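You operate a simulated robot arm through the tools that you are given. There is no shell and no other tool.

You are at the controls of a simulated robot arm. One attempt, no reset.

JOB
Wind yarn from the ochre skein on to the cone on the cone winder, up to the teal ring.
Fine: lay the skein over the swift's drums, slide the drum out, lock it with the green lever; leave the swift's toggle in the winder's guide.

It is judged by the outcome, as a careful person would: the job done as asked, and still so three seconds after it is handed in. It fails if anything else is knocked over, pushed out of place, dropped, spilled or broken.

ROBOT AND FRAMES
A 6-joint arm with a fingered hand, fixed in place. Base frame: the origin is at the foot of the arm, x ahead of it, y to its left, z up; the work surface is at about z = 70. Lengths are in cm, angles in degrees, forces in N, time in s.
It reaches about 134.6 cm from its shoulder. Its first joint turns from -149.0 to 149.0 degrees. Payload 3.5 kg.
Tool frame: the origin (TCP) lies between the finger pads and is the grasp point; the fingertips stand 2.6 cm ahead of it; z points along the fingers, y is the line along which they close. The gripper opens to 13.2 cm. The gripper's body begins 7.3 cm behind the TCP. The gripper is a hand of 4 fingers: y runs from the thumb to the fingers, the wrist lies at [0, 0, -23.4] in the tool frame, and closing takes about 1.5 s.
Orientation is that of the tool frame in the base frame, as a unit quaternion [w, x, y, z]. With the fingers straight down and closing along the base's y, the tool's x points along the base's -x, its y along +y and its z along -z.

CONTROLS
- The arm moves only by the tool move_arm. Its argument "series" is a list of rows, each an object (a shift or turn left out is 0, a gripper value left out holds the last) with "delta_rot": the turn, a rotation vector about the tool's x, y, z in units of 4 degrees (1.0 is 4 degrees), a list of three; "travel": the shift along the tool's x, y, z in units of 25 mm (1.0 is 25 mm), a list of three; "jaw": the opening, from 0 (shut) to 1 (fully open). In form: [{"delta_rot": [rx, ry, rz], "travel": [dx, dy, dz], "jaw": jaw}, ...]. A call has 1 to 20 rows; each row shifts and turns the commanded pose from where the row before left it, along the tool's axes as they then stand. A call with a number of a shift or a turn outside -1 to 1 is refused whole. Rows are played at 5 a second. More than 5 cm and 8.6 degrees between two rows, or a gripper value outside its range, and nothing of the call is played. Where a pose cannot be reached the arm comes as near as it can. A force on the tool above 50 N (or 10 N above the force at the start of the call, whichever is more), or a blocked arm, ends the call early, and 0.2 s more pass. Each finger travels about 7.2 cm/s and halts on what it meets, pressing with about 26 N; the grip force reading is that of the motor and also rises with nothing between the fingers. The clock runs only during rows and for 0.2 s after the last one: add rows that do not move to give the fingers time. It gives the time, the measured TCP pose, the force on the tool (base axes), the opening and the grip force at its end, in the units of the frame above (readings bear some noise), with the torque about the TCP (base axes, N m) and any sound that the robot's microphone picked up, and new pictures: "views" is both (left out), scene, wrist or none.
- Cameras (640 x 400 px; columns grow to the right, rows downward): "scene" is fixed at [38.8, 66.2, 129.9]; the picture's right is [0.74, 0.67, 0.00], its down [0.65, -0.72, -0.23] and it looks along [-0.16, 0.17, -0.97] (base axes); focal length 214 px, centre (320, 200). "wrist" rides on the gripper at [6.8, 0.2, -9.7] in the tool frame; the picture's right is [-0.03, 1.00, 0.00], its down [-0.82, -0.02, -0.58] and it looks along [-0.58, -0.01, 0.82] (tool axes); focal length 270 px, centre (320, 200). There is no depth. A picture from a camera that has moved, and an enlarged one, comes with that camera's place and axes in the base frame and with its lens. The place of the scene camera against the robot may be out by one fixed shift of up to 2.5 cm in any direction.
- slide_trunk(by): slides the trunk up (or, below 0, down) by that many cm; the arm rides with it, the base frame stays. It gives what a move gives, with no picture.
- preshape(shape): the hand has 4 fingers and takes this shape, open, in about a second: jaw (thumb against the fingers, like two jaws); tri (thumb and two fingers); tip (a fingertip pinch); poke (one finger out to press); point (the index stretched); flat (the hand flat); cup (the hand cupped); fist (a fist). The gripper value then closes the fingers along that shape, each until it touches; the sizes above hold for jaw. It gives what a move gives, with no picture.
- inspect(camera, box): a new picture of the part [left, top, right, bottom] of that camera's present view, enlarged. The clock stands still meanwhile.
- close_job(): hands the job in; it is judged then, once.

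Places have to be worked out from the pictures, the camera data and where the tool is seen. Open the gripper and draw the arm clear of the work before you hand the job in, unless the task says otherwise.

The tools are called after ">>>" by a JSON object that holds its "method" and its "body". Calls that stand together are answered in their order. move_arm: Moves the arm, as the interface text tells. Its arguments: {"type":"object","properties":{"series":{"type":"array","items":{"type":"object","properties":{"delta_rot":{"type":"array","items":{"type":"number"}},"travel":{"type":"array","items":{"type":"number"}},"jaw":{"type":"number"}}}},"views":{"type":"string","enum":["both","scene","wrist","none"]}},"required":["series"]} The other tools are called the same way: slide_trunk (by) slides the trunk up or down; preshape (shape) gives the hand a shape; inspect (camera, box) takes an enlarged picture of a part of a camera's view; close_job () hands the job in.

At the start:

```text
time_s: 0.0
ee_pos: [-1.14, 74.17, 101.22]
tcp_rot: [-0.001, 0.0, 1.0, 0.0]
contact_force: [-0.2, -0.1, 0.0]
torque: [-0.01, 0.01, 0.0]
grip_width: 13.17
grasp_force: 0.0
shape: jaw
trunk travel left (down, up): [-91.1, 5.9]
```

scene: 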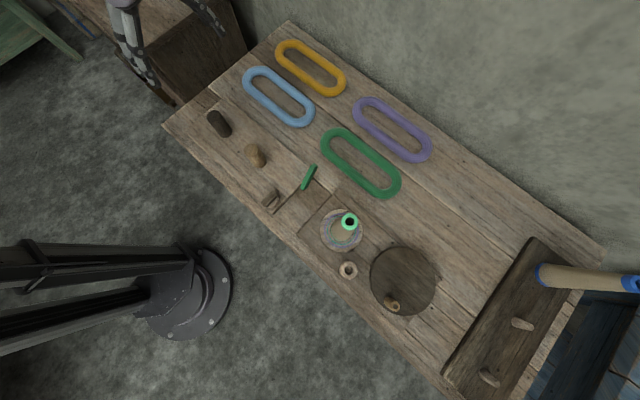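
wrist: 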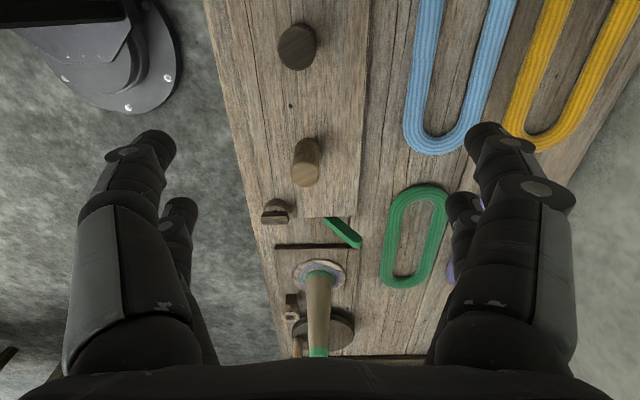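

I'll look closer at the layout before moving anything.

>>> {"method": "inspect", "body": {"camera": "scene", "box": [160, 80, 320, 220]}}

>>> {"method": "inspect", "body": {"camera": "scene", "box": [280, 160, 460, 330]}}

>>> {"method": "inspect", "body": {"camera": "scene", "box": [440, 220, 640, 400]}}

>>> {"method": "inspect", "body": {"camera": "wrist", "box": [220, 170, 440, 360]}}

>>> {"method": "inspect", "body": {"camera": "wrist", "box": [200, 0, 420, 200]}}

```text
2.86 times, centred on (240, 150) of scene
camera zoom: at [38.8, 66.2, 129.9], right [0.74, 0.67, 0.0], down [0.65, -0.72, -0.23], along [-0.16, 0.17, -0.97], focal length 613 px, centre (549, 343)
```

zoom: 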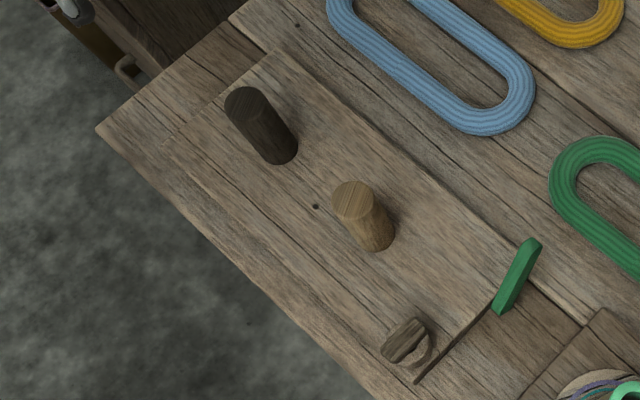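

```text
2.35 times, centred on (370, 245) of scene
camera zoom: at [38.8, 66.2, 129.9], right [0.74, 0.67, 0.0], down [0.65, -0.72, -0.23], along [-0.16, 0.17, -0.97], focal length 505 px, centre (202, 94)
```

zoom: 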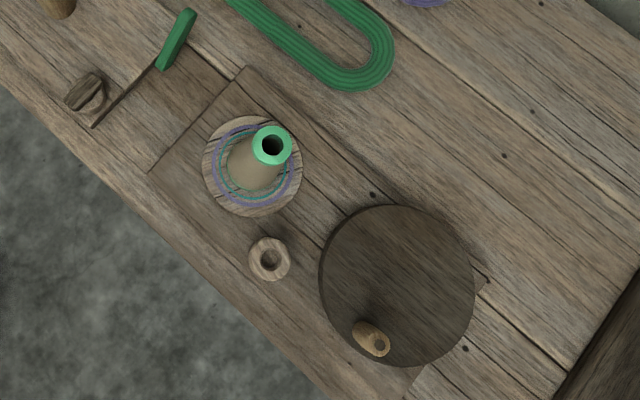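

```text
2.22 times, centred on (540, 310) of scene
camera zoom: at [38.8, 66.2, 129.9], right [0.74, 0.67, 0.0], down [0.65, -0.72, -0.23], along [-0.16, 0.17, -0.97], focal length 477 px, centre (-169, -44)
```

zoom: 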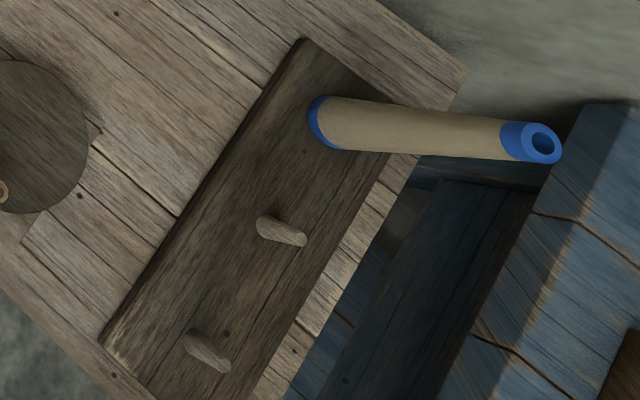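

```text
2.11 times, centred on (330, 265) of wrist
camera zoom: at [-7.98, 74.45, 110.96], right [0.03, 1.0, 0.0], down [0.82, -0.02, 0.58], along [0.58, -0.01, -0.82], focal length 569 px, centre (299, 63)
```

zoom: 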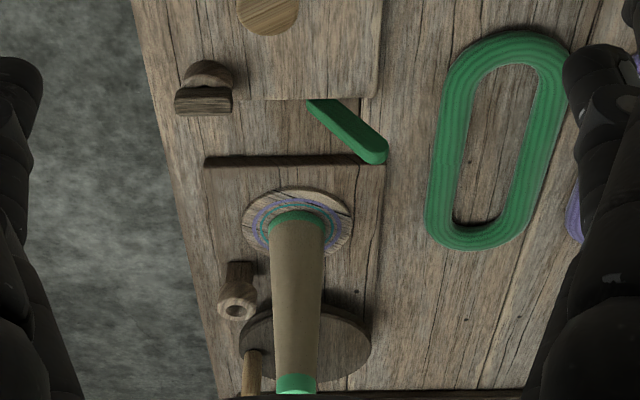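

```text
2.00 times, centred on (310, 100) of wrist
camera zoom: at [-7.98, 74.45, 110.96], right [0.03, 1.0, 0.0], down [0.82, -0.02, 0.58], along [0.58, -0.01, -0.82], focal length 541 px, centre (340, 400)
```

zoom: 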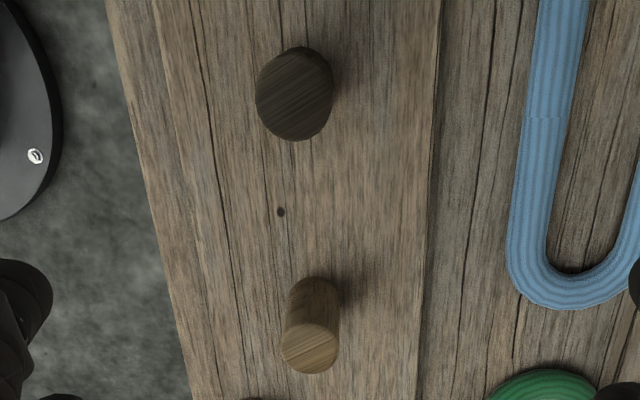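

The swift is on the left: a dark drum near x≈-7 and a light drum near x≈9, both at y≈72.5. The winder is further along +x. I'll move the hand +x at its present height to get a close wrist view of the lever, toggle, cone and guide.

>>> {"method": "move_arm", "body": {"series": [{"travel": [-1, 0, 0]}, {"travel": [-1, 0, 0]}, {"travel": [-1, 0, 0]}, {"travel": [-1, 0, 0]}, {"travel": [-1, 0, 0]}, {"travel": [-1, 0, 0]}, {"travel": [0, 0, 0]}, {"travel": [0, 0, 0]}]}}

```text
time_s: 1.8
ee_pos: [13.83, 74.3, 101.28]
tcp_rot: [0.0, 0.0, 1.0, 0.0]
contact_force: [0.0, -0.1, 0.4]
torque: [-0.01, -0.01, 0.03]
grip_width: 13.19
grasp_force: 0.2
shape: jaw
trunk travel left (down, up): [-91.1, 5.9]
camera wrist: at [7.03, 74.51, 110.96], right [0.03, 1.0, 0.0], down [0.82, -0.02, 0.58], along [0.58, -0.01, -0.82], focal length 270 px, centre (320, 200)
```

scene: 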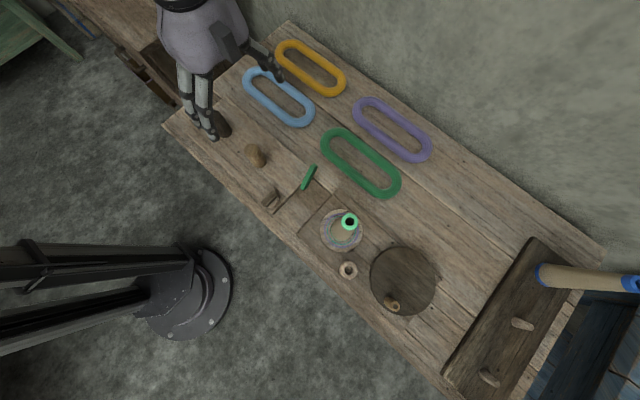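
wrist: 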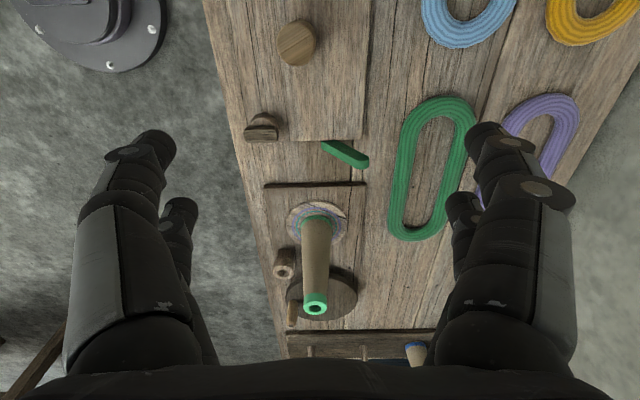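

>>> {"method": "inspect", "body": {"camera": "wrist", "box": [230, 100, 390, 200]}}

>>> {"method": "inspect", "body": {"camera": "wrist", "box": [250, 180, 390, 270]}}

>>> {"method": "inspect", "body": {"camera": "wrist", "box": [260, 240, 380, 330]}}

>>> {"method": "inspect", "body": {"camera": "scene", "box": [300, 190, 380, 250]}}

>>> {"method": "inspect", "body": {"camera": "scene", "box": [240, 20, 400, 130]}}

```text
4.00 times, centred on (310, 150) of wrist
camera zoom: at [7.03, 74.51, 110.96], right [0.03, 1.0, 0.0], down [0.82, -0.02, 0.58], along [0.58, -0.01, -0.82], focal length 1081 px, centre (360, 400)
```

zoom: 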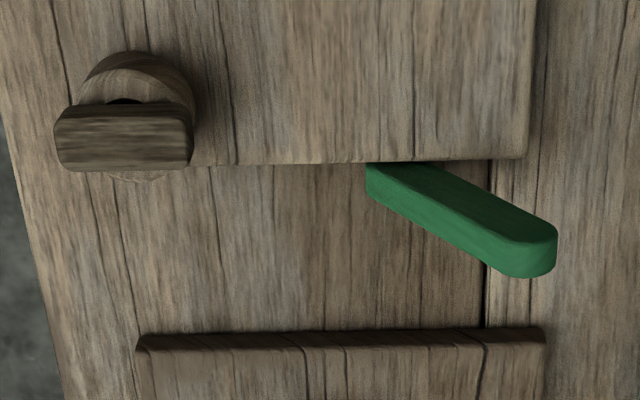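

```text
4.44 times, centred on (320, 225) of wrist
camera zoom: at [7.03, 74.51, 110.96], right [0.03, 1.0, 0.0], down [0.82, -0.02, 0.58], along [0.58, -0.01, -0.82], focal length 1201 px, centre (320, 89)
```

zoom: 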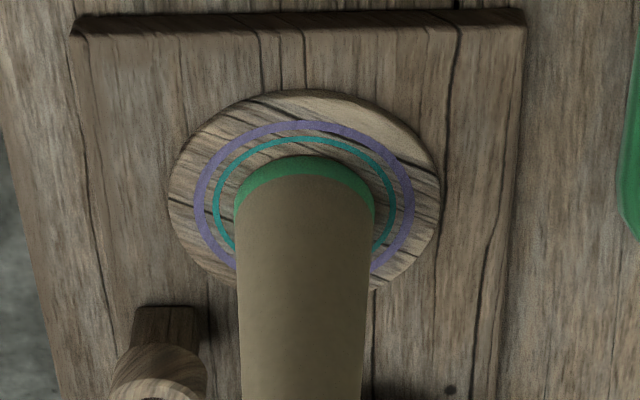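

```text
4.44 times, centred on (320, 285) of wrist
camera zoom: at [7.03, 74.51, 110.96], right [0.03, 1.0, 0.0], down [0.82, -0.02, 0.58], along [0.58, -0.01, -0.82], focal length 1201 px, centre (320, -178)
```

zoom: 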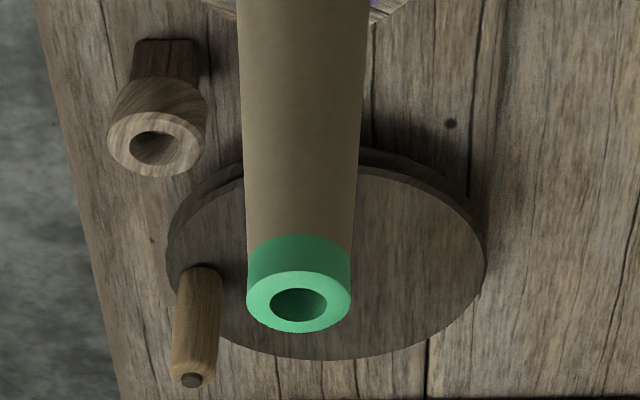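

```text
6.67 times, centred on (340, 220) of scene
camera zoom: at [38.8, 66.2, 129.9], right [0.74, 0.67, 0.0], down [0.65, -0.72, -0.23], along [-0.16, 0.17, -0.97], focal length 1430 px, centre (187, 67)
```

zoom: 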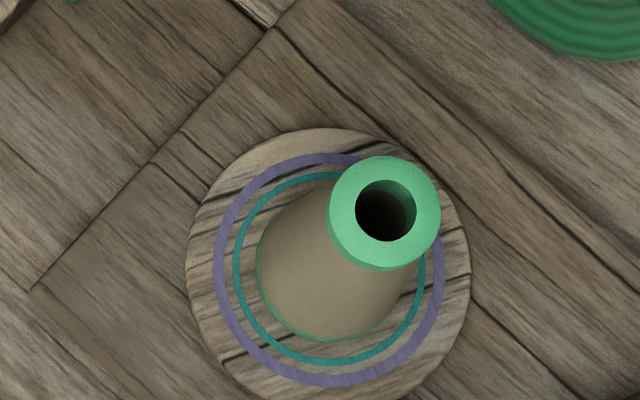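

```text
3.64 times, centred on (320, 75) of scene
camera zoom: at [38.8, 66.2, 129.9], right [0.74, 0.67, 0.0], down [0.65, -0.72, -0.23], along [-0.16, 0.17, -0.97], focal length 780 px, centre (320, 654)
```

zoom: 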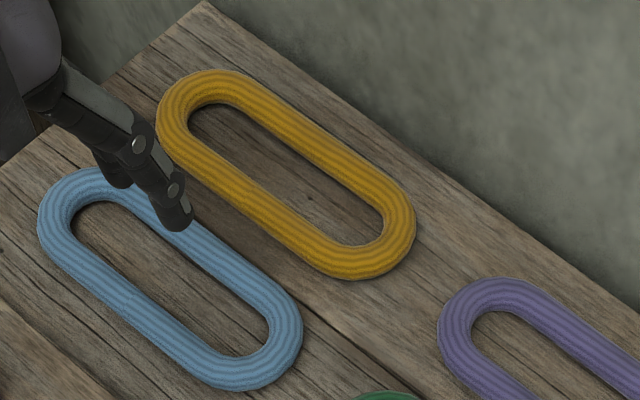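

The teal ring is the inner one, close around the cone, with purple outside it. The guide looks like a post with a hole facing up, and the toggle bar sits on a similar cup at the end of the swift. Next I'll move over the ochre skein for a closer look.

>>> {"method": "move_arm", "body": {"series": [{"travel": [1, 1, 0]}, {"travel": [1, 1, 0]}, {"travel": [1, 1, 0]}, {"travel": [1, 1, 0]}, {"travel": [1, 1, 0]}, {"travel": [1, 1, 0]}, {"travel": [1, 1, 0]}, {"travel": [1, 1, 0]}, {"travel": [1, 1, 0]}, {"travel": [1, 1, 0]}, {"travel": [0, 1, 0]}, {"travel": [0, 1, 0]}, {"travel": [0, 1, 0]}, {"travel": [0, 0.5, 0]}, {"travel": [0, 0, 0]}, {"travel": [0, 0, 0]}]}}

```text
time_s: 5.2
ee_pos: [-11.21, 108.0, 101.28]
tcp_rot: [0.0, 0.0, 1.0, 0.001]
contact_force: [-0.9, 0.3, -0.5]
torque: [0.0, -0.01, 0.0]
grip_width: 13.18
grasp_force: 0.1
shape: jaw
trunk travel left (down, up): [-91.1, 5.9]
camera wrist: at [-17.97, 108.25, 110.96], right [0.03, 1.0, 0.0], down [0.82, -0.02, 0.58], along [0.58, -0.01, -0.82], focal length 270 px, centre (320, 200)
```

scene: 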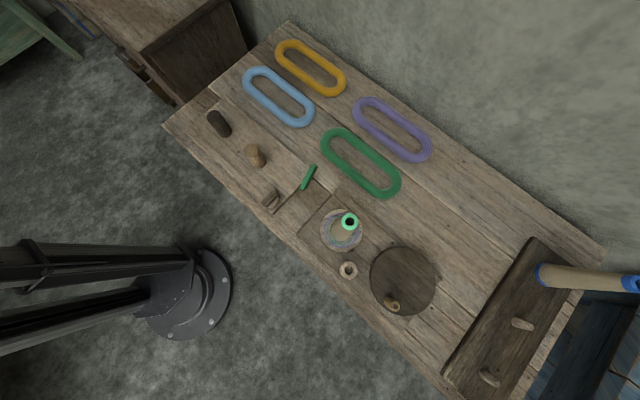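
wrist: 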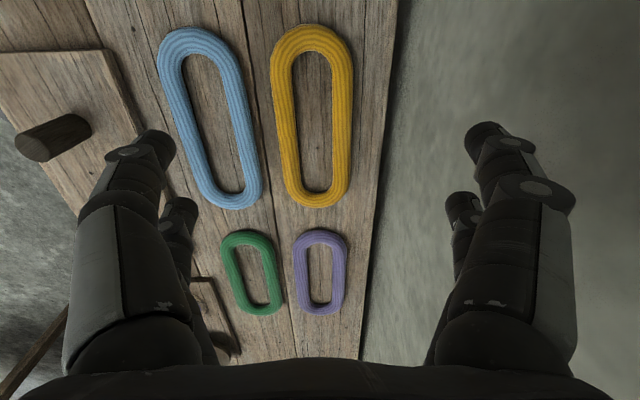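

The skein is in view, centred around x≈-2.5, y≈107, long axis roughly along x. I'll zoom in to measure its widths and the drum on the left.

>>> {"method": "inspect", "body": {"camera": "wrist", "box": [230, 10, 400, 220]}}

>>> {"method": "inspect", "body": {"camera": "wrist", "box": [0, 40, 180, 200]}}

```text
1.90 times, centred on (315, 115) of wrist
camera zoom: at [-17.97, 108.25, 110.96], right [0.03, 1.0, 0.0], down [0.82, -0.02, 0.58], along [0.58, -0.01, -0.82], focal length 515 px, centre (330, 362)
```

zoom: 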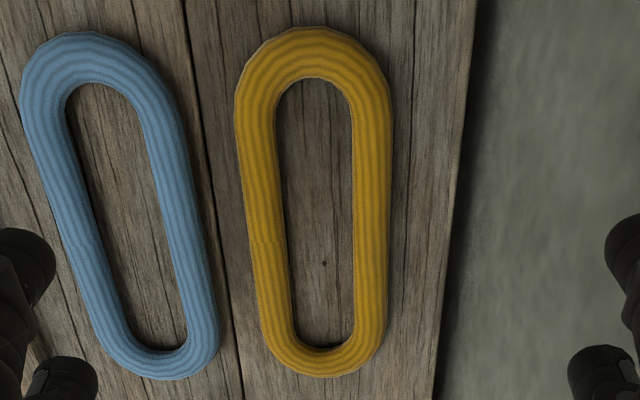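

```text
2.50 times, centred on (90, 120) of wrist
camera zoom: at [-17.97, 108.25, 110.96], right [0.03, 1.0, 0.0], down [0.82, -0.02, 0.58], along [0.58, -0.01, -0.82], focal length 676 px, centre (895, 400)
```

zoom: 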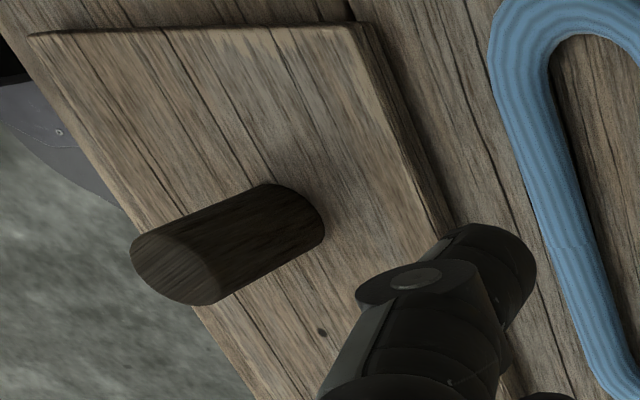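

The skein has outer width ≈11.0 cm, inner width ≈5.4 cm, and x from about -16 to 11, with its centre at (-2.5, 107.2). Before picking it up I'll measure the drums precisely from a lower pose between them.

>>> {"method": "move_arm", "body": {"series": [{"travel": [-0.4, -1, 0]}, {"travel": [-0.4, -1, 0]}, {"travel": [-0.4, -1, 0]}, {"travel": [-0.4, -1, 0]}, {"travel": [-0.4, -1, 0]}, {"travel": [-0.4, -1, 0]}, {"travel": [-0.4, -1, 0]}, {"travel": [-0.4, -1, 0]}, {"travel": [-0.4, -1, 0]}, {"travel": [-0.4, -1, 0]}, {"travel": [-0.4, -1, 0]}, {"travel": [-0.4, -1, 0]}, {"travel": [-0.4, -1, 0.4]}, {"travel": [-0.3, -1, 0.8]}, {"travel": [0, -0.3, 1]}, {"travel": [0, 0, 1]}, {"travel": [0, 0, 0]}, {"travel": [0, 0, 0]}]}}

```text
time_s: 9.0
ee_pos: [2.61, 72.41, 101.24]
tcp_rot: [0.0, 0.0, 1.0, 0.001]
contact_force: [0.3, 0.3, -0.1]
torque: [-0.01, 0.01, 0.02]
grip_width: 13.21
grasp_force: 0.1
shape: jaw
out of reach, approached as far as the arm can: row 13, 14, 15, 16
trunk travel left (down, up): [-91.1, 5.9]
camera wrist: at [-4.19, 72.6, 110.96], right [0.03, 1.0, 0.0], down [0.82, -0.02, 0.58], along [0.58, -0.01, -0.82], focal length 270 px, centre (320, 200)
```

scene: 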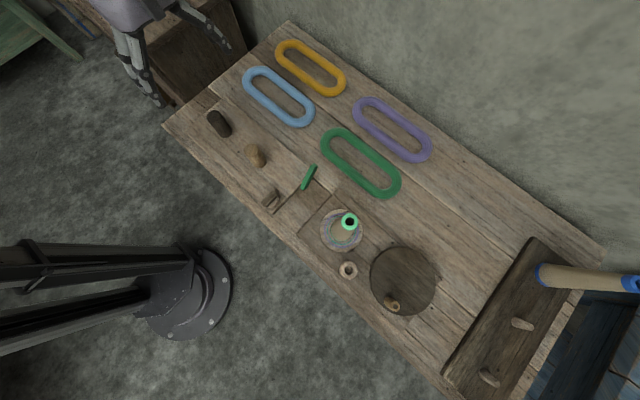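
wrist: 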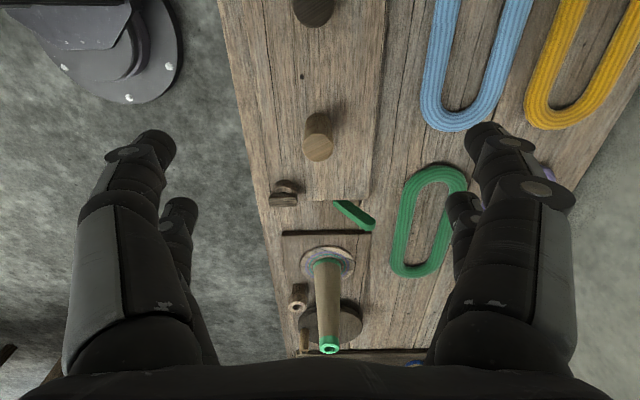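

The arm can't go lower without the trunk, so I'll slide the trunk down 10 cm. That leaves the fingertips at about z=88, above the drum tops.

>>> {"method": "slide_trunk", "body": {"by": -10}}

>>> {"method": "move_arm", "body": {"series": [{"travel": [0, 0, 0]}]}}

```text
time_s: 10.3
ee_pos: [2.51, 72.46, 91.23]
tcp_rot: [0.0, 0.0, 1.0, 0.001]
contact_force: [-0.1, 0.0, -0.4]
torque: [0.03, -0.02, 0.01]
grip_width: 13.21
grasp_force: 0.0
shape: jaw
trunk travel left (down, up): [-81.1, 15.9]
```

```text
time_s: 10.7
ee_pos: [2.6, 72.43, 91.3]
tcp_rot: [-0.001, -0.001, 1.0, -0.001]
contact_force: [0.6, -0.3, -0.3]
torque: [0.01, 0.04, 0.01]
grip_width: 13.19
grasp_force: 0.0
shape: jaw
trunk travel left (down, up): [-81.1, 15.9]
camera wrist: at [-4.19, 72.59, 100.97], right [0.03, 1.0, 0.0], down [0.82, -0.02, 0.58], along [0.58, -0.01, -0.82], focal length 270 px, centre (320, 200)
```

scene: 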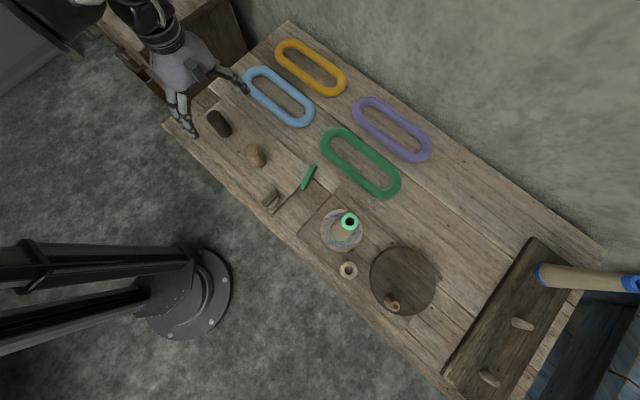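
wrist: 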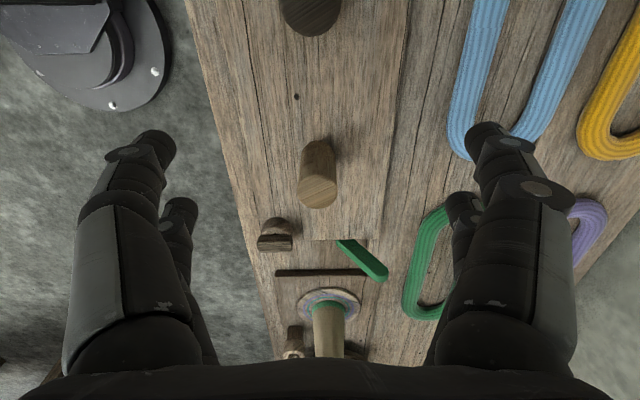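

>>> {"method": "inspect", "body": {"camera": "wrist", "box": [240, 120, 400, 220]}}

>>> {"method": "inspect", "body": {"camera": "wrist", "box": [240, 0, 400, 100]}}

>>> {"method": "inspect", "body": {"camera": "wrist", "box": [240, 200, 400, 300]}}

```text
4.00 times, centred on (320, 170) of wrist
camera zoom: at [-4.19, 72.59, 100.97], right [0.03, 1.0, 0.0], down [0.82, -0.02, 0.58], along [0.58, -0.01, -0.82], focal length 1081 px, centre (320, 320)
```

zoom: 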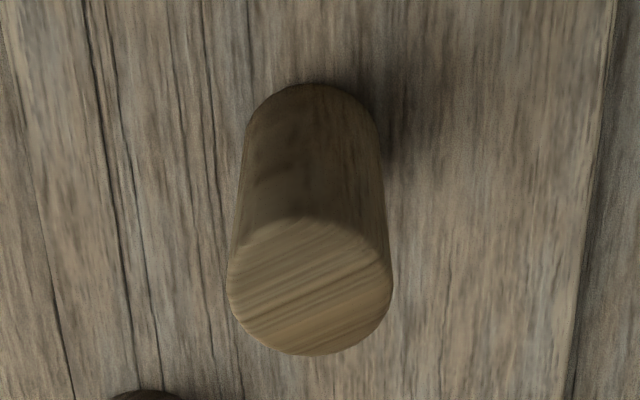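

```text
4.00 times, centred on (320, 50) of wrist
camera zoom: at [-4.19, 72.59, 100.97], right [0.03, 1.0, 0.0], down [0.82, -0.02, 0.58], along [0.58, -0.01, -0.82], focal length 1081 px, centre (320, 800)
```

zoom: 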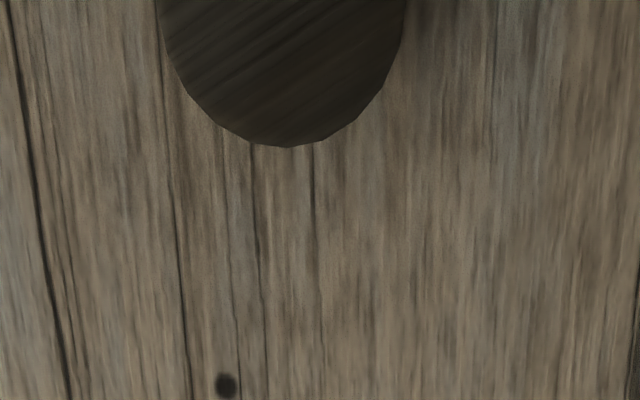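

```text
4.00 times, centred on (320, 250) of wrist
camera zoom: at [-4.19, 72.59, 100.97], right [0.03, 1.0, 0.0], down [0.82, -0.02, 0.58], along [0.58, -0.01, -0.82], focal length 1081 px, centre (320, 0)
```

zoom: 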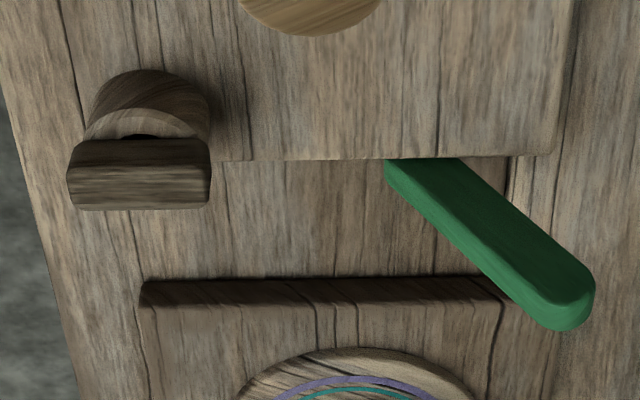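

Both drums measure about 4 cm across with tops at z≈79.3. The dark one is at (-4.7, 72.05) and the light one at (10.2, 72.1), so their midpoint is x≈2.75. Now I'll move over the skein centre.

>>> {"method": "move_arm", "body": {"series": [{"travel": [0.2, 1, 0]}, {"travel": [0.2, 1, 0]}, {"travel": [0.2, 1, 0]}, {"travel": [0.2, 1, 0]}, {"travel": [0.2, 1, 0]}, {"travel": [0.2, 1, 0]}, {"travel": [0.2, 1, 0]}, {"travel": [0.2, 1, 0]}, {"travel": [0.2, 1, 0]}, {"travel": [0.2, 1, 0]}, {"travel": [0, 1, 0]}, {"travel": [0, 1, 0]}, {"travel": [0, 1, 0]}, {"travel": [0, 0.92, 0]}, {"travel": [0, 0, 0]}, {"travel": [0, 0, 0]}]}}

```text
time_s: 14.1
ee_pos: [-2.38, 107.17, 91.23]
tcp_rot: [0.0, 0.001, 1.0, 0.0]
contact_force: [0.5, 0.3, 0.3]
torque: [-0.03, 0.0, -0.01]
grip_width: 13.19
grasp_force: 0.0
shape: jaw
trunk travel left (down, up): [-81.1, 15.9]
camera wrist: at [-9.28, 107.36, 100.97], right [0.03, 1.0, 0.0], down [0.82, -0.02, 0.58], along [0.58, -0.01, -0.82], focal length 270 px, centre (320, 200)
```

scene: 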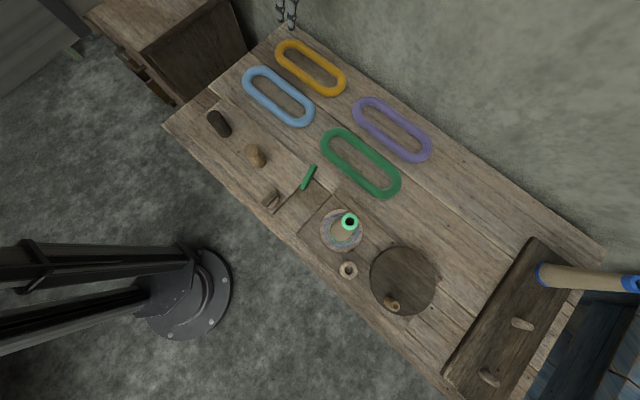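
wrist: 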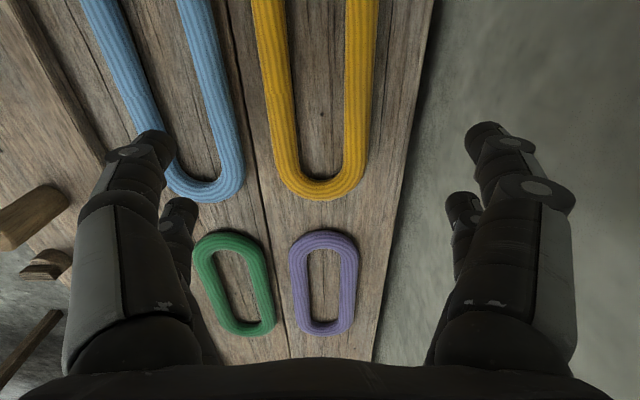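

I'm centred over the skein. I'll narrow the jaw slightly to keep clear of the blue skein and lower with the trunk in stages.

>>> {"method": "move_arm", "body": {"series": [{"jaw": 0.93}, {"jaw": 0.93}, {"jaw": 0.93}], "views": "none"}}

>>> {"method": "slide_trunk", "body": {"by": -14}}

>>> {"method": "move_arm", "body": {"series": [{"travel": [0, 0, 0]}]}}

```text
time_s: 14.9
ee_pos: [-2.54, 107.02, 91.21]
tcp_rot: [0.0, 0.0, 1.0, -0.001]
contact_force: [-0.7, 0.4, 0.2]
torque: [0.0, -0.01, 0.0]
grip_width: 12.31
grasp_force: 0.1
shape: jaw
trunk travel left (down, up): [-81.1, 15.9]
```

```text
time_s: 16.6
ee_pos: [-2.58, 107.13, 77.29]
tcp_rot: [0.0, 0.0, 1.0, 0.001]
contact_force: [0.6, -0.2, -0.2]
torque: [-0.03, 0.01, -0.01]
grip_width: 12.29
grasp_force: 0.0
shape: jaw
trunk travel left (down, up): [-67.1, 29.9]
```

```text
time_s: 17.0
ee_pos: [-2.53, 107.19, 77.16]
tcp_rot: [0.0, 0.0, 1.0, 0.0]
contact_force: [0.2, 1.1, 0.9]
torque: [0.01, -0.01, 0.02]
grip_width: 12.33
grasp_force: 0.0
shape: jaw
trunk travel left (down, up): [-67.1, 29.9]
camera wrist: at [-9.28, 107.36, 86.96], right [0.03, 1.0, 0.0], down [0.82, -0.02, 0.58], along [0.58, -0.01, -0.82], focal length 270 px, centre (320, 200)
```

scene: 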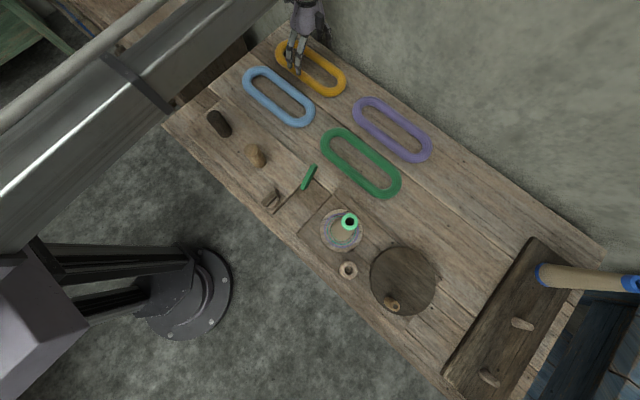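
wrist: 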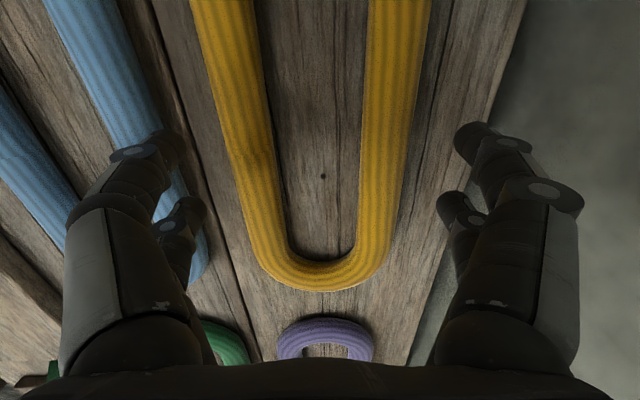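

The fingers straddle the strands with a gap on both sides. I'll lower another 4 cm so the fingertips are just above the table.

>>> {"method": "slide_trunk", "body": {"by": -3.8}}

>>> {"method": "move_arm", "body": {"series": [{"travel": [0, 0, 0]}]}}

```text
time_s: 17.8
ee_pos: [-2.5, 107.2, 73.48]
tcp_rot: [0.0, -0.001, 1.0, -0.001]
contact_force: [-0.3, 0.4, 0.1]
torque: [0.01, 0.02, -0.01]
grip_width: 12.29
grasp_force: 0.0
shape: jaw
trunk travel left (down, up): [-63.3, 33.7]
```

```text
time_s: 18.2
ee_pos: [-2.55, 107.19, 73.37]
tcp_rot: [0.0, 0.0, 1.0, 0.0]
contact_force: [1.0, -0.9, -0.1]
torque: [0.04, 0.0, 0.01]
grip_width: 12.31
grasp_force: 0.0
shape: jaw
trunk travel left (down, up): [-63.3, 33.7]
camera wrist: at [-9.28, 107.36, 83.16], right [0.03, 1.0, 0.0], down [0.82, -0.02, 0.58], along [0.58, -0.01, -0.82], focal length 270 px, centre (320, 200)
```

scene: 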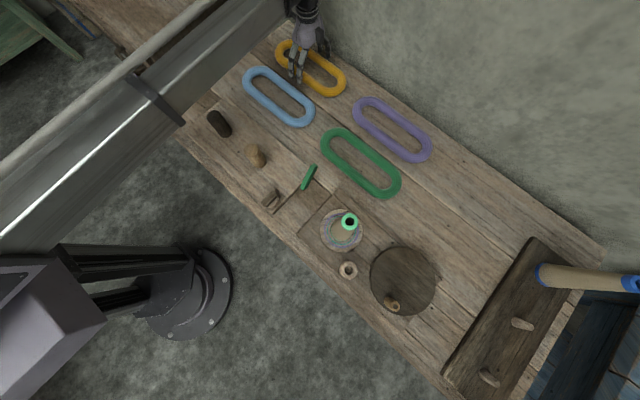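
wrist: 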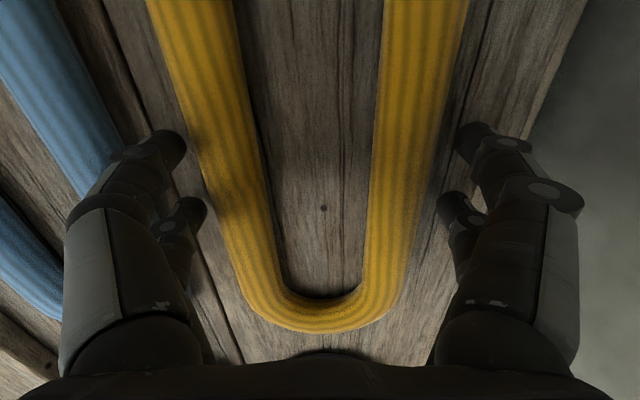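

Fingertips are at about 70.8 and straddling both strands. I'll go 0.4 cm lower, then close gently on the outside.

>>> {"method": "move_arm", "body": {"series": [{"travel": [0, 0, 0.15]}, {"jaw": 0.88}, {"jaw": 0.86}, {"jaw": 0.84}, {"jaw": 0.82}, {"jaw": 0.82}, {"jaw": 0.82}]}}

```text
time_s: 19.8
ee_pos: [-2.49, 107.08, 73.41]
tcp_rot: [-0.001, 0.0, 1.0, 0.0]
contact_force: [-0.6, -0.5, 1.8]
torque: [-0.02, 0.0, 0.01]
grip_width: 10.86
grasp_force: 0.0
shape: jaw
out of reach, approached as far as the arm can: row 1
trunk travel left (down, up): [-63.3, 33.7]
camera wrist: at [-9.28, 107.35, 83.17], right [0.03, 1.0, 0.0], down [0.82, -0.02, 0.58], along [0.58, -0.01, -0.82], focal length 270 px, centre (320, 200)
```

scene: 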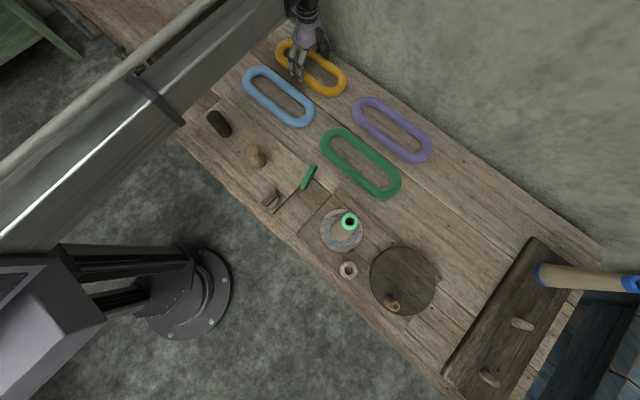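
wrist: 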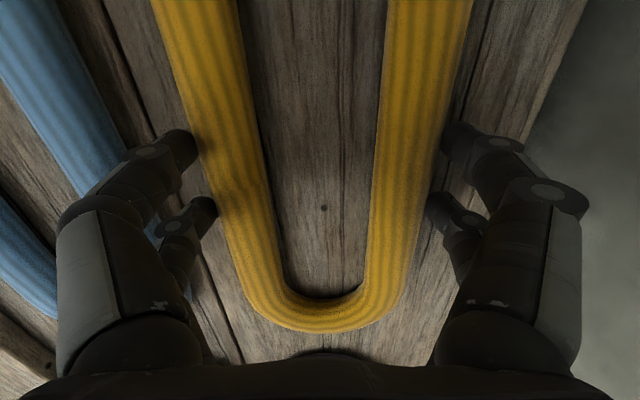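

Contact is just starting. The arm itself can't go lower, so I'll drop the trunk 0.4 cm and finish closing.

>>> {"method": "slide_trunk", "body": {"by": -0.5}}

>>> {"method": "move_arm", "body": {"series": [{"jaw": 0.78}, {"jaw": 0.76}, {"jaw": 0.74}, {"jaw": 0.74}, {"jaw": 0.74}]}}

```text
time_s: 20.4
ee_pos: [-2.59, 107.12, 72.82]
tcp_rot: [-0.001, 0.0, 1.0, 0.0]
contact_force: [-0.4, -0.7, -0.3]
torque: [-0.05, -0.01, 0.0]
grip_width: 10.84
grasp_force: 0.0
shape: jaw
trunk travel left (down, up): [-62.8, 34.2]
```

```text
time_s: 21.6
ee_pos: [-2.52, 107.15, 72.98]
tcp_rot: [0.0, 0.0, 1.0, 0.0]
contact_force: [0.3, -0.6, -0.2]
torque: [-0.05, 0.02, -0.01]
grip_width: 10.66
grasp_force: 25.4
shape: jaw
trunk travel left (down, up): [-62.8, 34.2]
camera wrist: at [-9.28, 107.36, 82.66], right [0.03, 1.0, 0.0], down [0.82, -0.02, 0.58], along [0.58, -0.01, -0.82], focal length 270 px, centre (320, 200)
```

scene: 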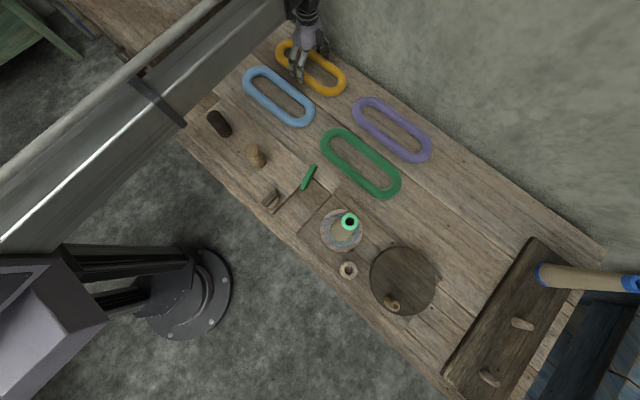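
wrist: 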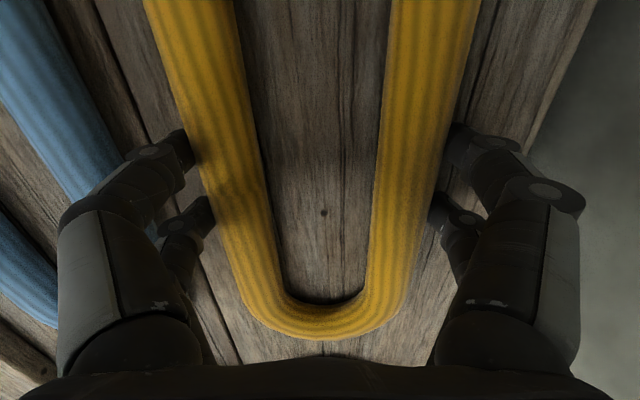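

The skein is firmly held at 10.66 cm, 25 N, with no deformation. I'll lift it with the trunk.

>>> {"method": "slide_trunk", "body": {"by": 4}}

>>> {"method": "move_arm", "body": {"series": [{"travel": [0, 0, 0]}]}}

```text
time_s: 22.4
ee_pos: [-2.54, 107.31, 76.8]
tcp_rot: [-0.001, 0.0, 1.0, 0.0]
contact_force: [-0.4, -0.4, -1.8]
torque: [0.02, 0.01, -0.01]
grip_width: 10.66
grasp_force: 26.1
shape: jaw
trunk travel left (down, up): [-66.8, 30.2]
```

```text
time_s: 22.8
ee_pos: [-2.49, 107.31, 76.99]
tcp_rot: [0.0, 0.0, 1.0, 0.0]
contact_force: [0.2, -0.4, -0.2]
torque: [0.0, 0.0, 0.02]
grip_width: 10.64
grasp_force: 25.9
shape: jaw
trunk travel left (down, up): [-66.8, 30.2]
camera wrist: at [-9.28, 107.37, 86.65], right [0.03, 1.0, 0.0], down [0.82, -0.02, 0.58], along [0.58, -0.01, -0.82], focal length 270 px, centre (320, 200)
```

scene: 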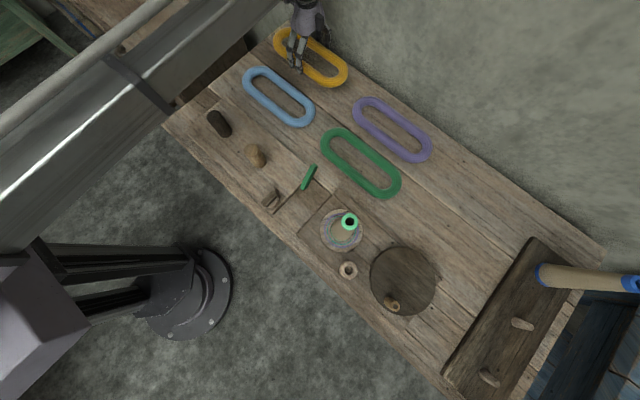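
wrist: 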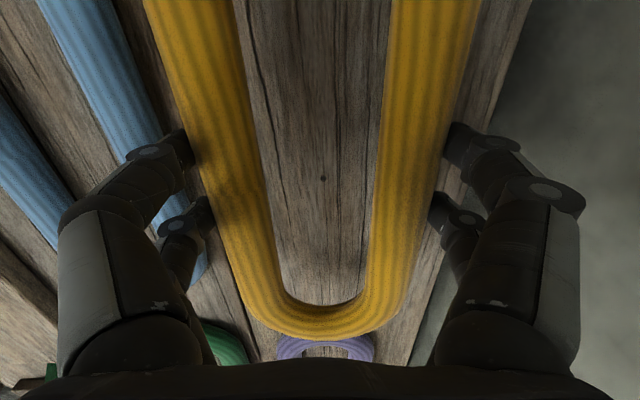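

The skein lifted level and rigid. I'll raise it to TCP z≈86, then carry it over the drums.

>>> {"method": "slide_trunk", "body": {"by": 9.5}}

>>> {"method": "move_arm", "body": {"series": [{"travel": [-0.2, -0.7, 0]}, {"travel": [-0.2, -0.9, 0]}, {"travel": [-0.2, -0.9, 0]}, {"travel": [-0.2, -0.9, 0]}, {"travel": [-0.2, -0.9, 0]}, {"travel": [-0.2, -0.9, 0]}, {"travel": [-0.2, -0.9, 0]}, {"travel": [-0.2, -0.9, 0]}, {"travel": [-0.2, -0.9, 0]}, {"travel": [-0.2, -0.9, 0]}, {"travel": [0, -0.9, 0]}, {"travel": [0, -0.9, 0]}, {"travel": [0, -0.9, 0]}, {"travel": [0, -0.9, 0]}, {"travel": [0, -0.9, 0]}, {"travel": [0, -0.7, 0]}, {"travel": [0, 0, 0]}, {"travel": [0, 0, 0]}]}}

```text
time_s: 24.1
ee_pos: [-2.56, 107.29, 86.4]
tcp_rot: [-0.001, 0.0, 1.0, 0.0]
contact_force: [0.7, -0.8, -1.7]
torque: [0.01, 0.0, -0.03]
grip_width: 10.65
grasp_force: 26.0
shape: jaw
trunk travel left (down, up): [-76.3, 20.7]
```

```text
time_s: 27.9
ee_pos: [2.43, 72.18, 86.39]
tcp_rot: [0.0, -0.001, 1.0, 0.0]
contact_force: [0.6, 0.5, -1.1]
torque: [-0.03, 0.0, 0.0]
grip_width: 10.65
grasp_force: 25.7
shape: jaw
trunk travel left (down, up): [-76.3, 20.7]
camera wrist: at [-4.33, 72.28, 96.15], right [0.03, 1.0, 0.0], down [0.82, -0.02, 0.58], along [0.58, -0.01, -0.82], focal length 270 px, centre (320, 200)
```

scene: 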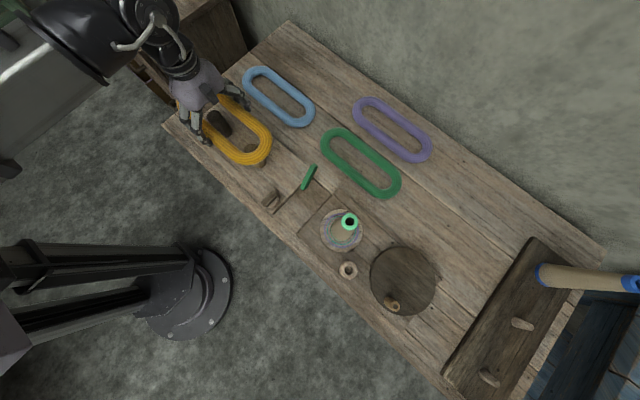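
wrist: 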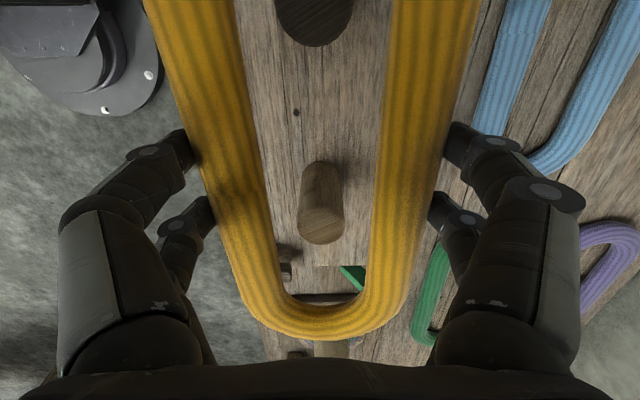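

Both drums show centred inside the loop. I'll lower 7 cm so the loop passes below the drum tops, watching the force.

>>> {"method": "slide_trunk", "body": {"by": -4.5}}

>>> {"method": "slide_trunk", "body": {"by": -2.5}}

>>> {"method": "move_arm", "body": {"series": [{"travel": [0, 0, 0]}]}}

```text
time_s: 28.8
ee_pos: [2.49, 72.03, 82.02]
tcp_rot: [0.0, -0.001, 1.0, 0.0]
contact_force: [-0.9, 0.0, -1.2]
torque: [0.0, -0.02, 0.0]
grip_width: 10.66
grasp_force: 25.6
shape: jaw
trunk travel left (down, up): [-71.8, 25.2]
```

```text
time_s: 29.5
ee_pos: [2.46, 72.11, 79.42]
tcp_rot: [0.001, 0.0, 1.0, 0.0]
contact_force: [0.4, 0.2, -0.6]
torque: [0.01, -0.01, -0.02]
grip_width: 10.64
grasp_force: 25.6
shape: jaw
trunk travel left (down, up): [-69.3, 27.7]
```

```text
time_s: 29.9
ee_pos: [2.37, 72.01, 79.4]
tcp_rot: [0.0, 0.0, 1.0, 0.0]
contact_force: [-0.2, 1.0, -1.1]
torque: [-0.03, 0.01, -0.02]
grip_width: 10.64
grasp_force: 25.2
shape: jaw
trunk travel left (down, up): [-69.3, 27.7]
camera wrist: at [-4.32, 72.27, 89.16], right [0.03, 1.0, 0.0], down [0.82, -0.02, 0.58], along [0.58, -0.01, -0.82], focal length 270 px, centre (320, 200)
```

scene: 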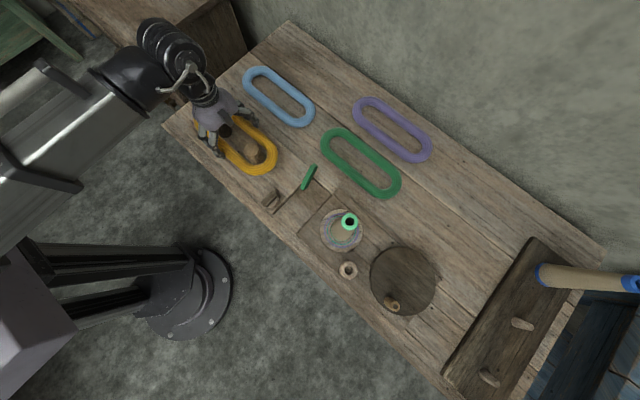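
wrist: 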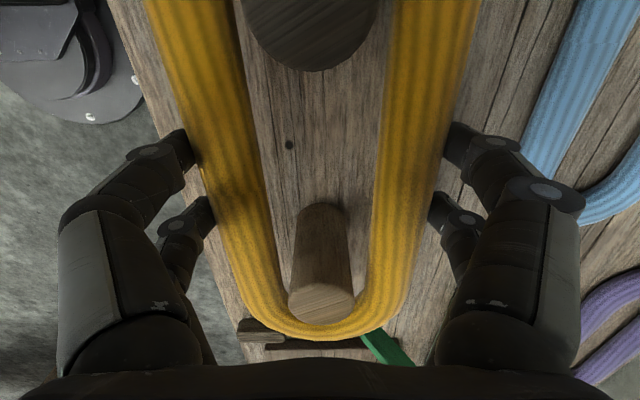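

No contact force, and the loop is now around both drum tops. I'll lower further to put the skein just above the board.

>>> {"method": "slide_trunk", "body": {"by": -3.5}}

>>> {"method": "move_arm", "body": {"series": [{"travel": [0, 0, 0]}]}}

```text
time_s: 30.7
ee_pos: [2.43, 72.14, 75.96]
tcp_rot: [0.0, -0.001, 1.0, 0.001]
contact_force: [-0.3, -0.1, -2.2]
torque: [0.0, 0.04, -0.02]
grip_width: 10.63
grasp_force: 26.1
shape: jaw
trunk travel left (down, up): [-65.8, 31.2]
```

```text
time_s: 31.1
ee_pos: [2.42, 72.03, 75.96]
tcp_rot: [0.0, -0.001, 1.0, 0.0]
contact_force: [0.0, -0.7, -0.9]
torque: [0.01, 0.01, -0.05]
grip_width: 10.66
grasp_force: 26.3
shape: jaw
trunk travel left (down, up): [-65.8, 31.2]
camera wrist: at [-4.32, 72.28, 85.66], right [0.03, 1.0, 0.0], down [0.82, -0.02, 0.58], along [0.58, -0.01, -0.82], focal length 270 px, centre (320, 200)
```

scene: 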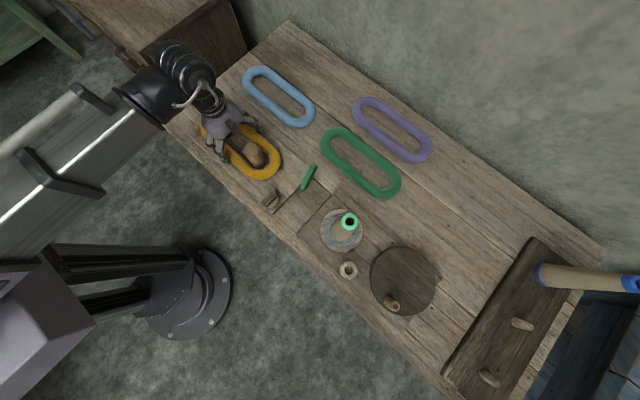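
wrist: 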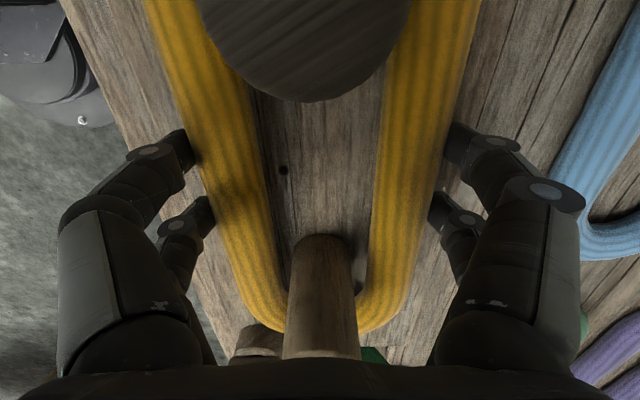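

The loop is well down both drums with no load. I'll lower about 1 cm more and release.

>>> {"method": "slide_trunk", "body": {"by": -0.9}}

>>> {"method": "move_arm", "body": {"series": [{"jaw": 0.83}, {"jaw": 0.85}, {"jaw": 0.87}, {"jaw": 0.9}, {"jaw": 0.92}, {"jaw": 0.92}]}}

```text
time_s: 31.6
ee_pos: [2.55, 72.11, 75.11]
tcp_rot: [0.001, 0.001, 1.0, 0.0]
contact_force: [0.7, -0.3, -2.1]
torque: [-0.01, 0.01, 0.01]
grip_width: 10.65
grasp_force: 26.7
shape: jaw
trunk travel left (down, up): [-64.9, 32.1]
```

```text
time_s: 33.0
ee_pos: [2.46, 72.0, 75.05]
tcp_rot: [0.0, 0.0, 1.0, 0.0]
contact_force: [-0.5, 0.1, -0.3]
torque: [0.02, 0.0, 0.03]
grip_width: 12.14
grasp_force: 0.2
shape: jaw
trunk travel left (down, up): [-64.9, 32.1]
camera wrist: at [-4.32, 72.27, 84.76], right [0.03, 1.0, 0.0], down [0.82, -0.02, 0.58], along [0.58, -0.01, -0.82], focal length 270 px, centre (320, 200)
```

scene: 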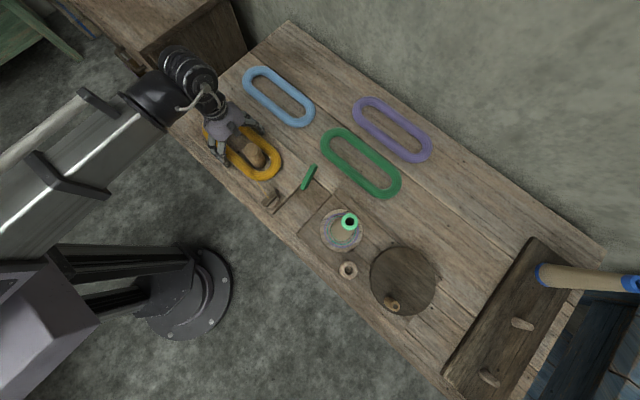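
wrist: 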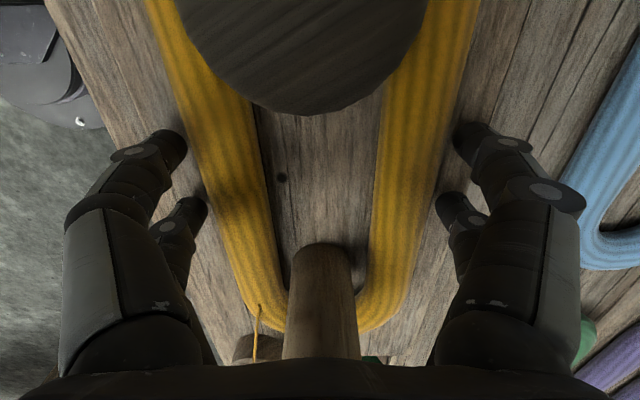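

The skein is released around the drums, and a yarn tail now runs from it to the toggle. I'll raise the hand clear and check.

>>> {"method": "slide_trunk", "body": {"by": 16}}

>>> {"method": "move_arm", "body": {"series": [{"travel": [0, 0, 0]}]}}

>>> {"method": "inspect", "body": {"camera": "wrist", "box": [240, 150, 400, 250]}}

>>> {"method": "inspect", "body": {"camera": "scene", "box": [190, 110, 350, 220]}}

```text
time_s: 34.9
ee_pos: [2.41, 72.19, 90.99]
tcp_rot: [0.0, 0.0, 1.0, 0.0]
contact_force: [0.0, 0.4, 0.2]
torque: [-0.01, 0.0, 0.0]
grip_width: 12.13
grasp_force: 0.1
shape: jaw
trunk travel left (down, up): [-80.9, 16.1]
```

```text
time_s: 35.3
ee_pos: [2.36, 72.07, 91.05]
tcp_rot: [0.0, 0.0, 1.0, 0.0]
contact_force: [-0.2, -0.3, 0.1]
torque: [0.02, 0.0, 0.06]
grip_width: 12.13
grasp_force: 0.1
shape: jaw
trunk travel left (down, up): [-80.9, 16.1]
camera wrist: at [-4.32, 72.27, 100.76], right [0.03, 1.0, 0.0], down [0.82, -0.02, 0.58], along [0.58, -0.01, -0.82], focal length 270 px, centre (320, 200)
```

scene: 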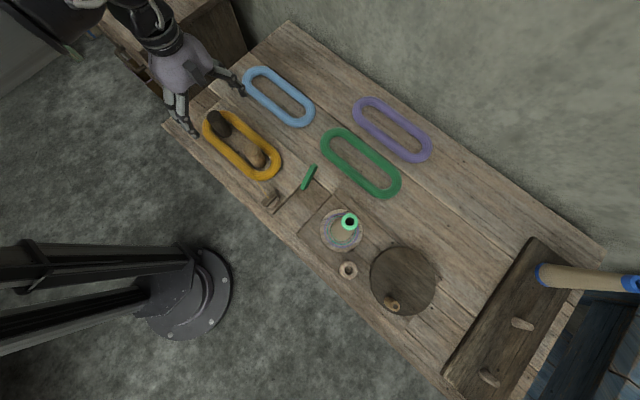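
wrist: 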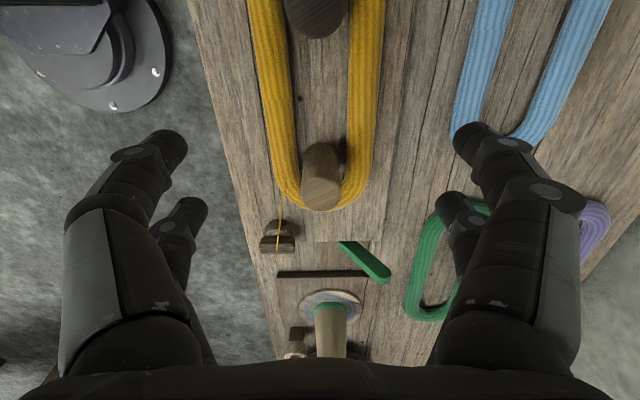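

```text
4.00 times, centred on (320, 200) of wrist
camera zoom: at [-4.32, 72.27, 100.76], right [0.03, 1.0, 0.0], down [0.82, -0.02, 0.58], along [0.58, -0.01, -0.82], focal length 1081 px, centre (320, 200)
```

zoom: 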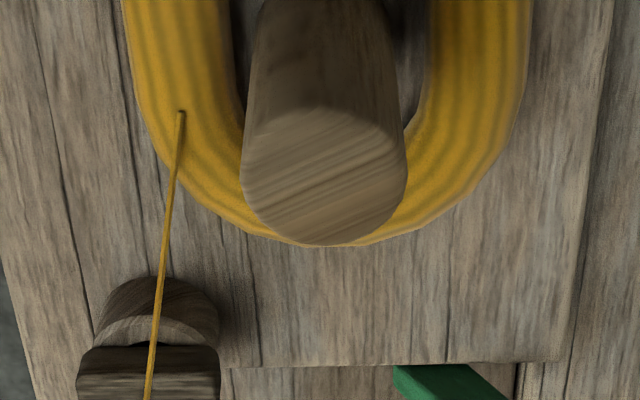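

```text
3.64 times, centred on (270, 165) of scene
camera zoom: at [38.8, 66.2, 129.9], right [0.74, 0.67, 0.0], down [0.65, -0.72, -0.23], along [-0.16, 0.17, -0.97], focal length 780 px, centre (502, 327)
```

zoom: 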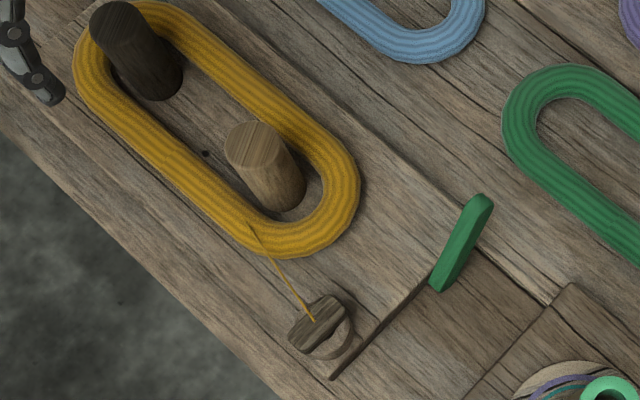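

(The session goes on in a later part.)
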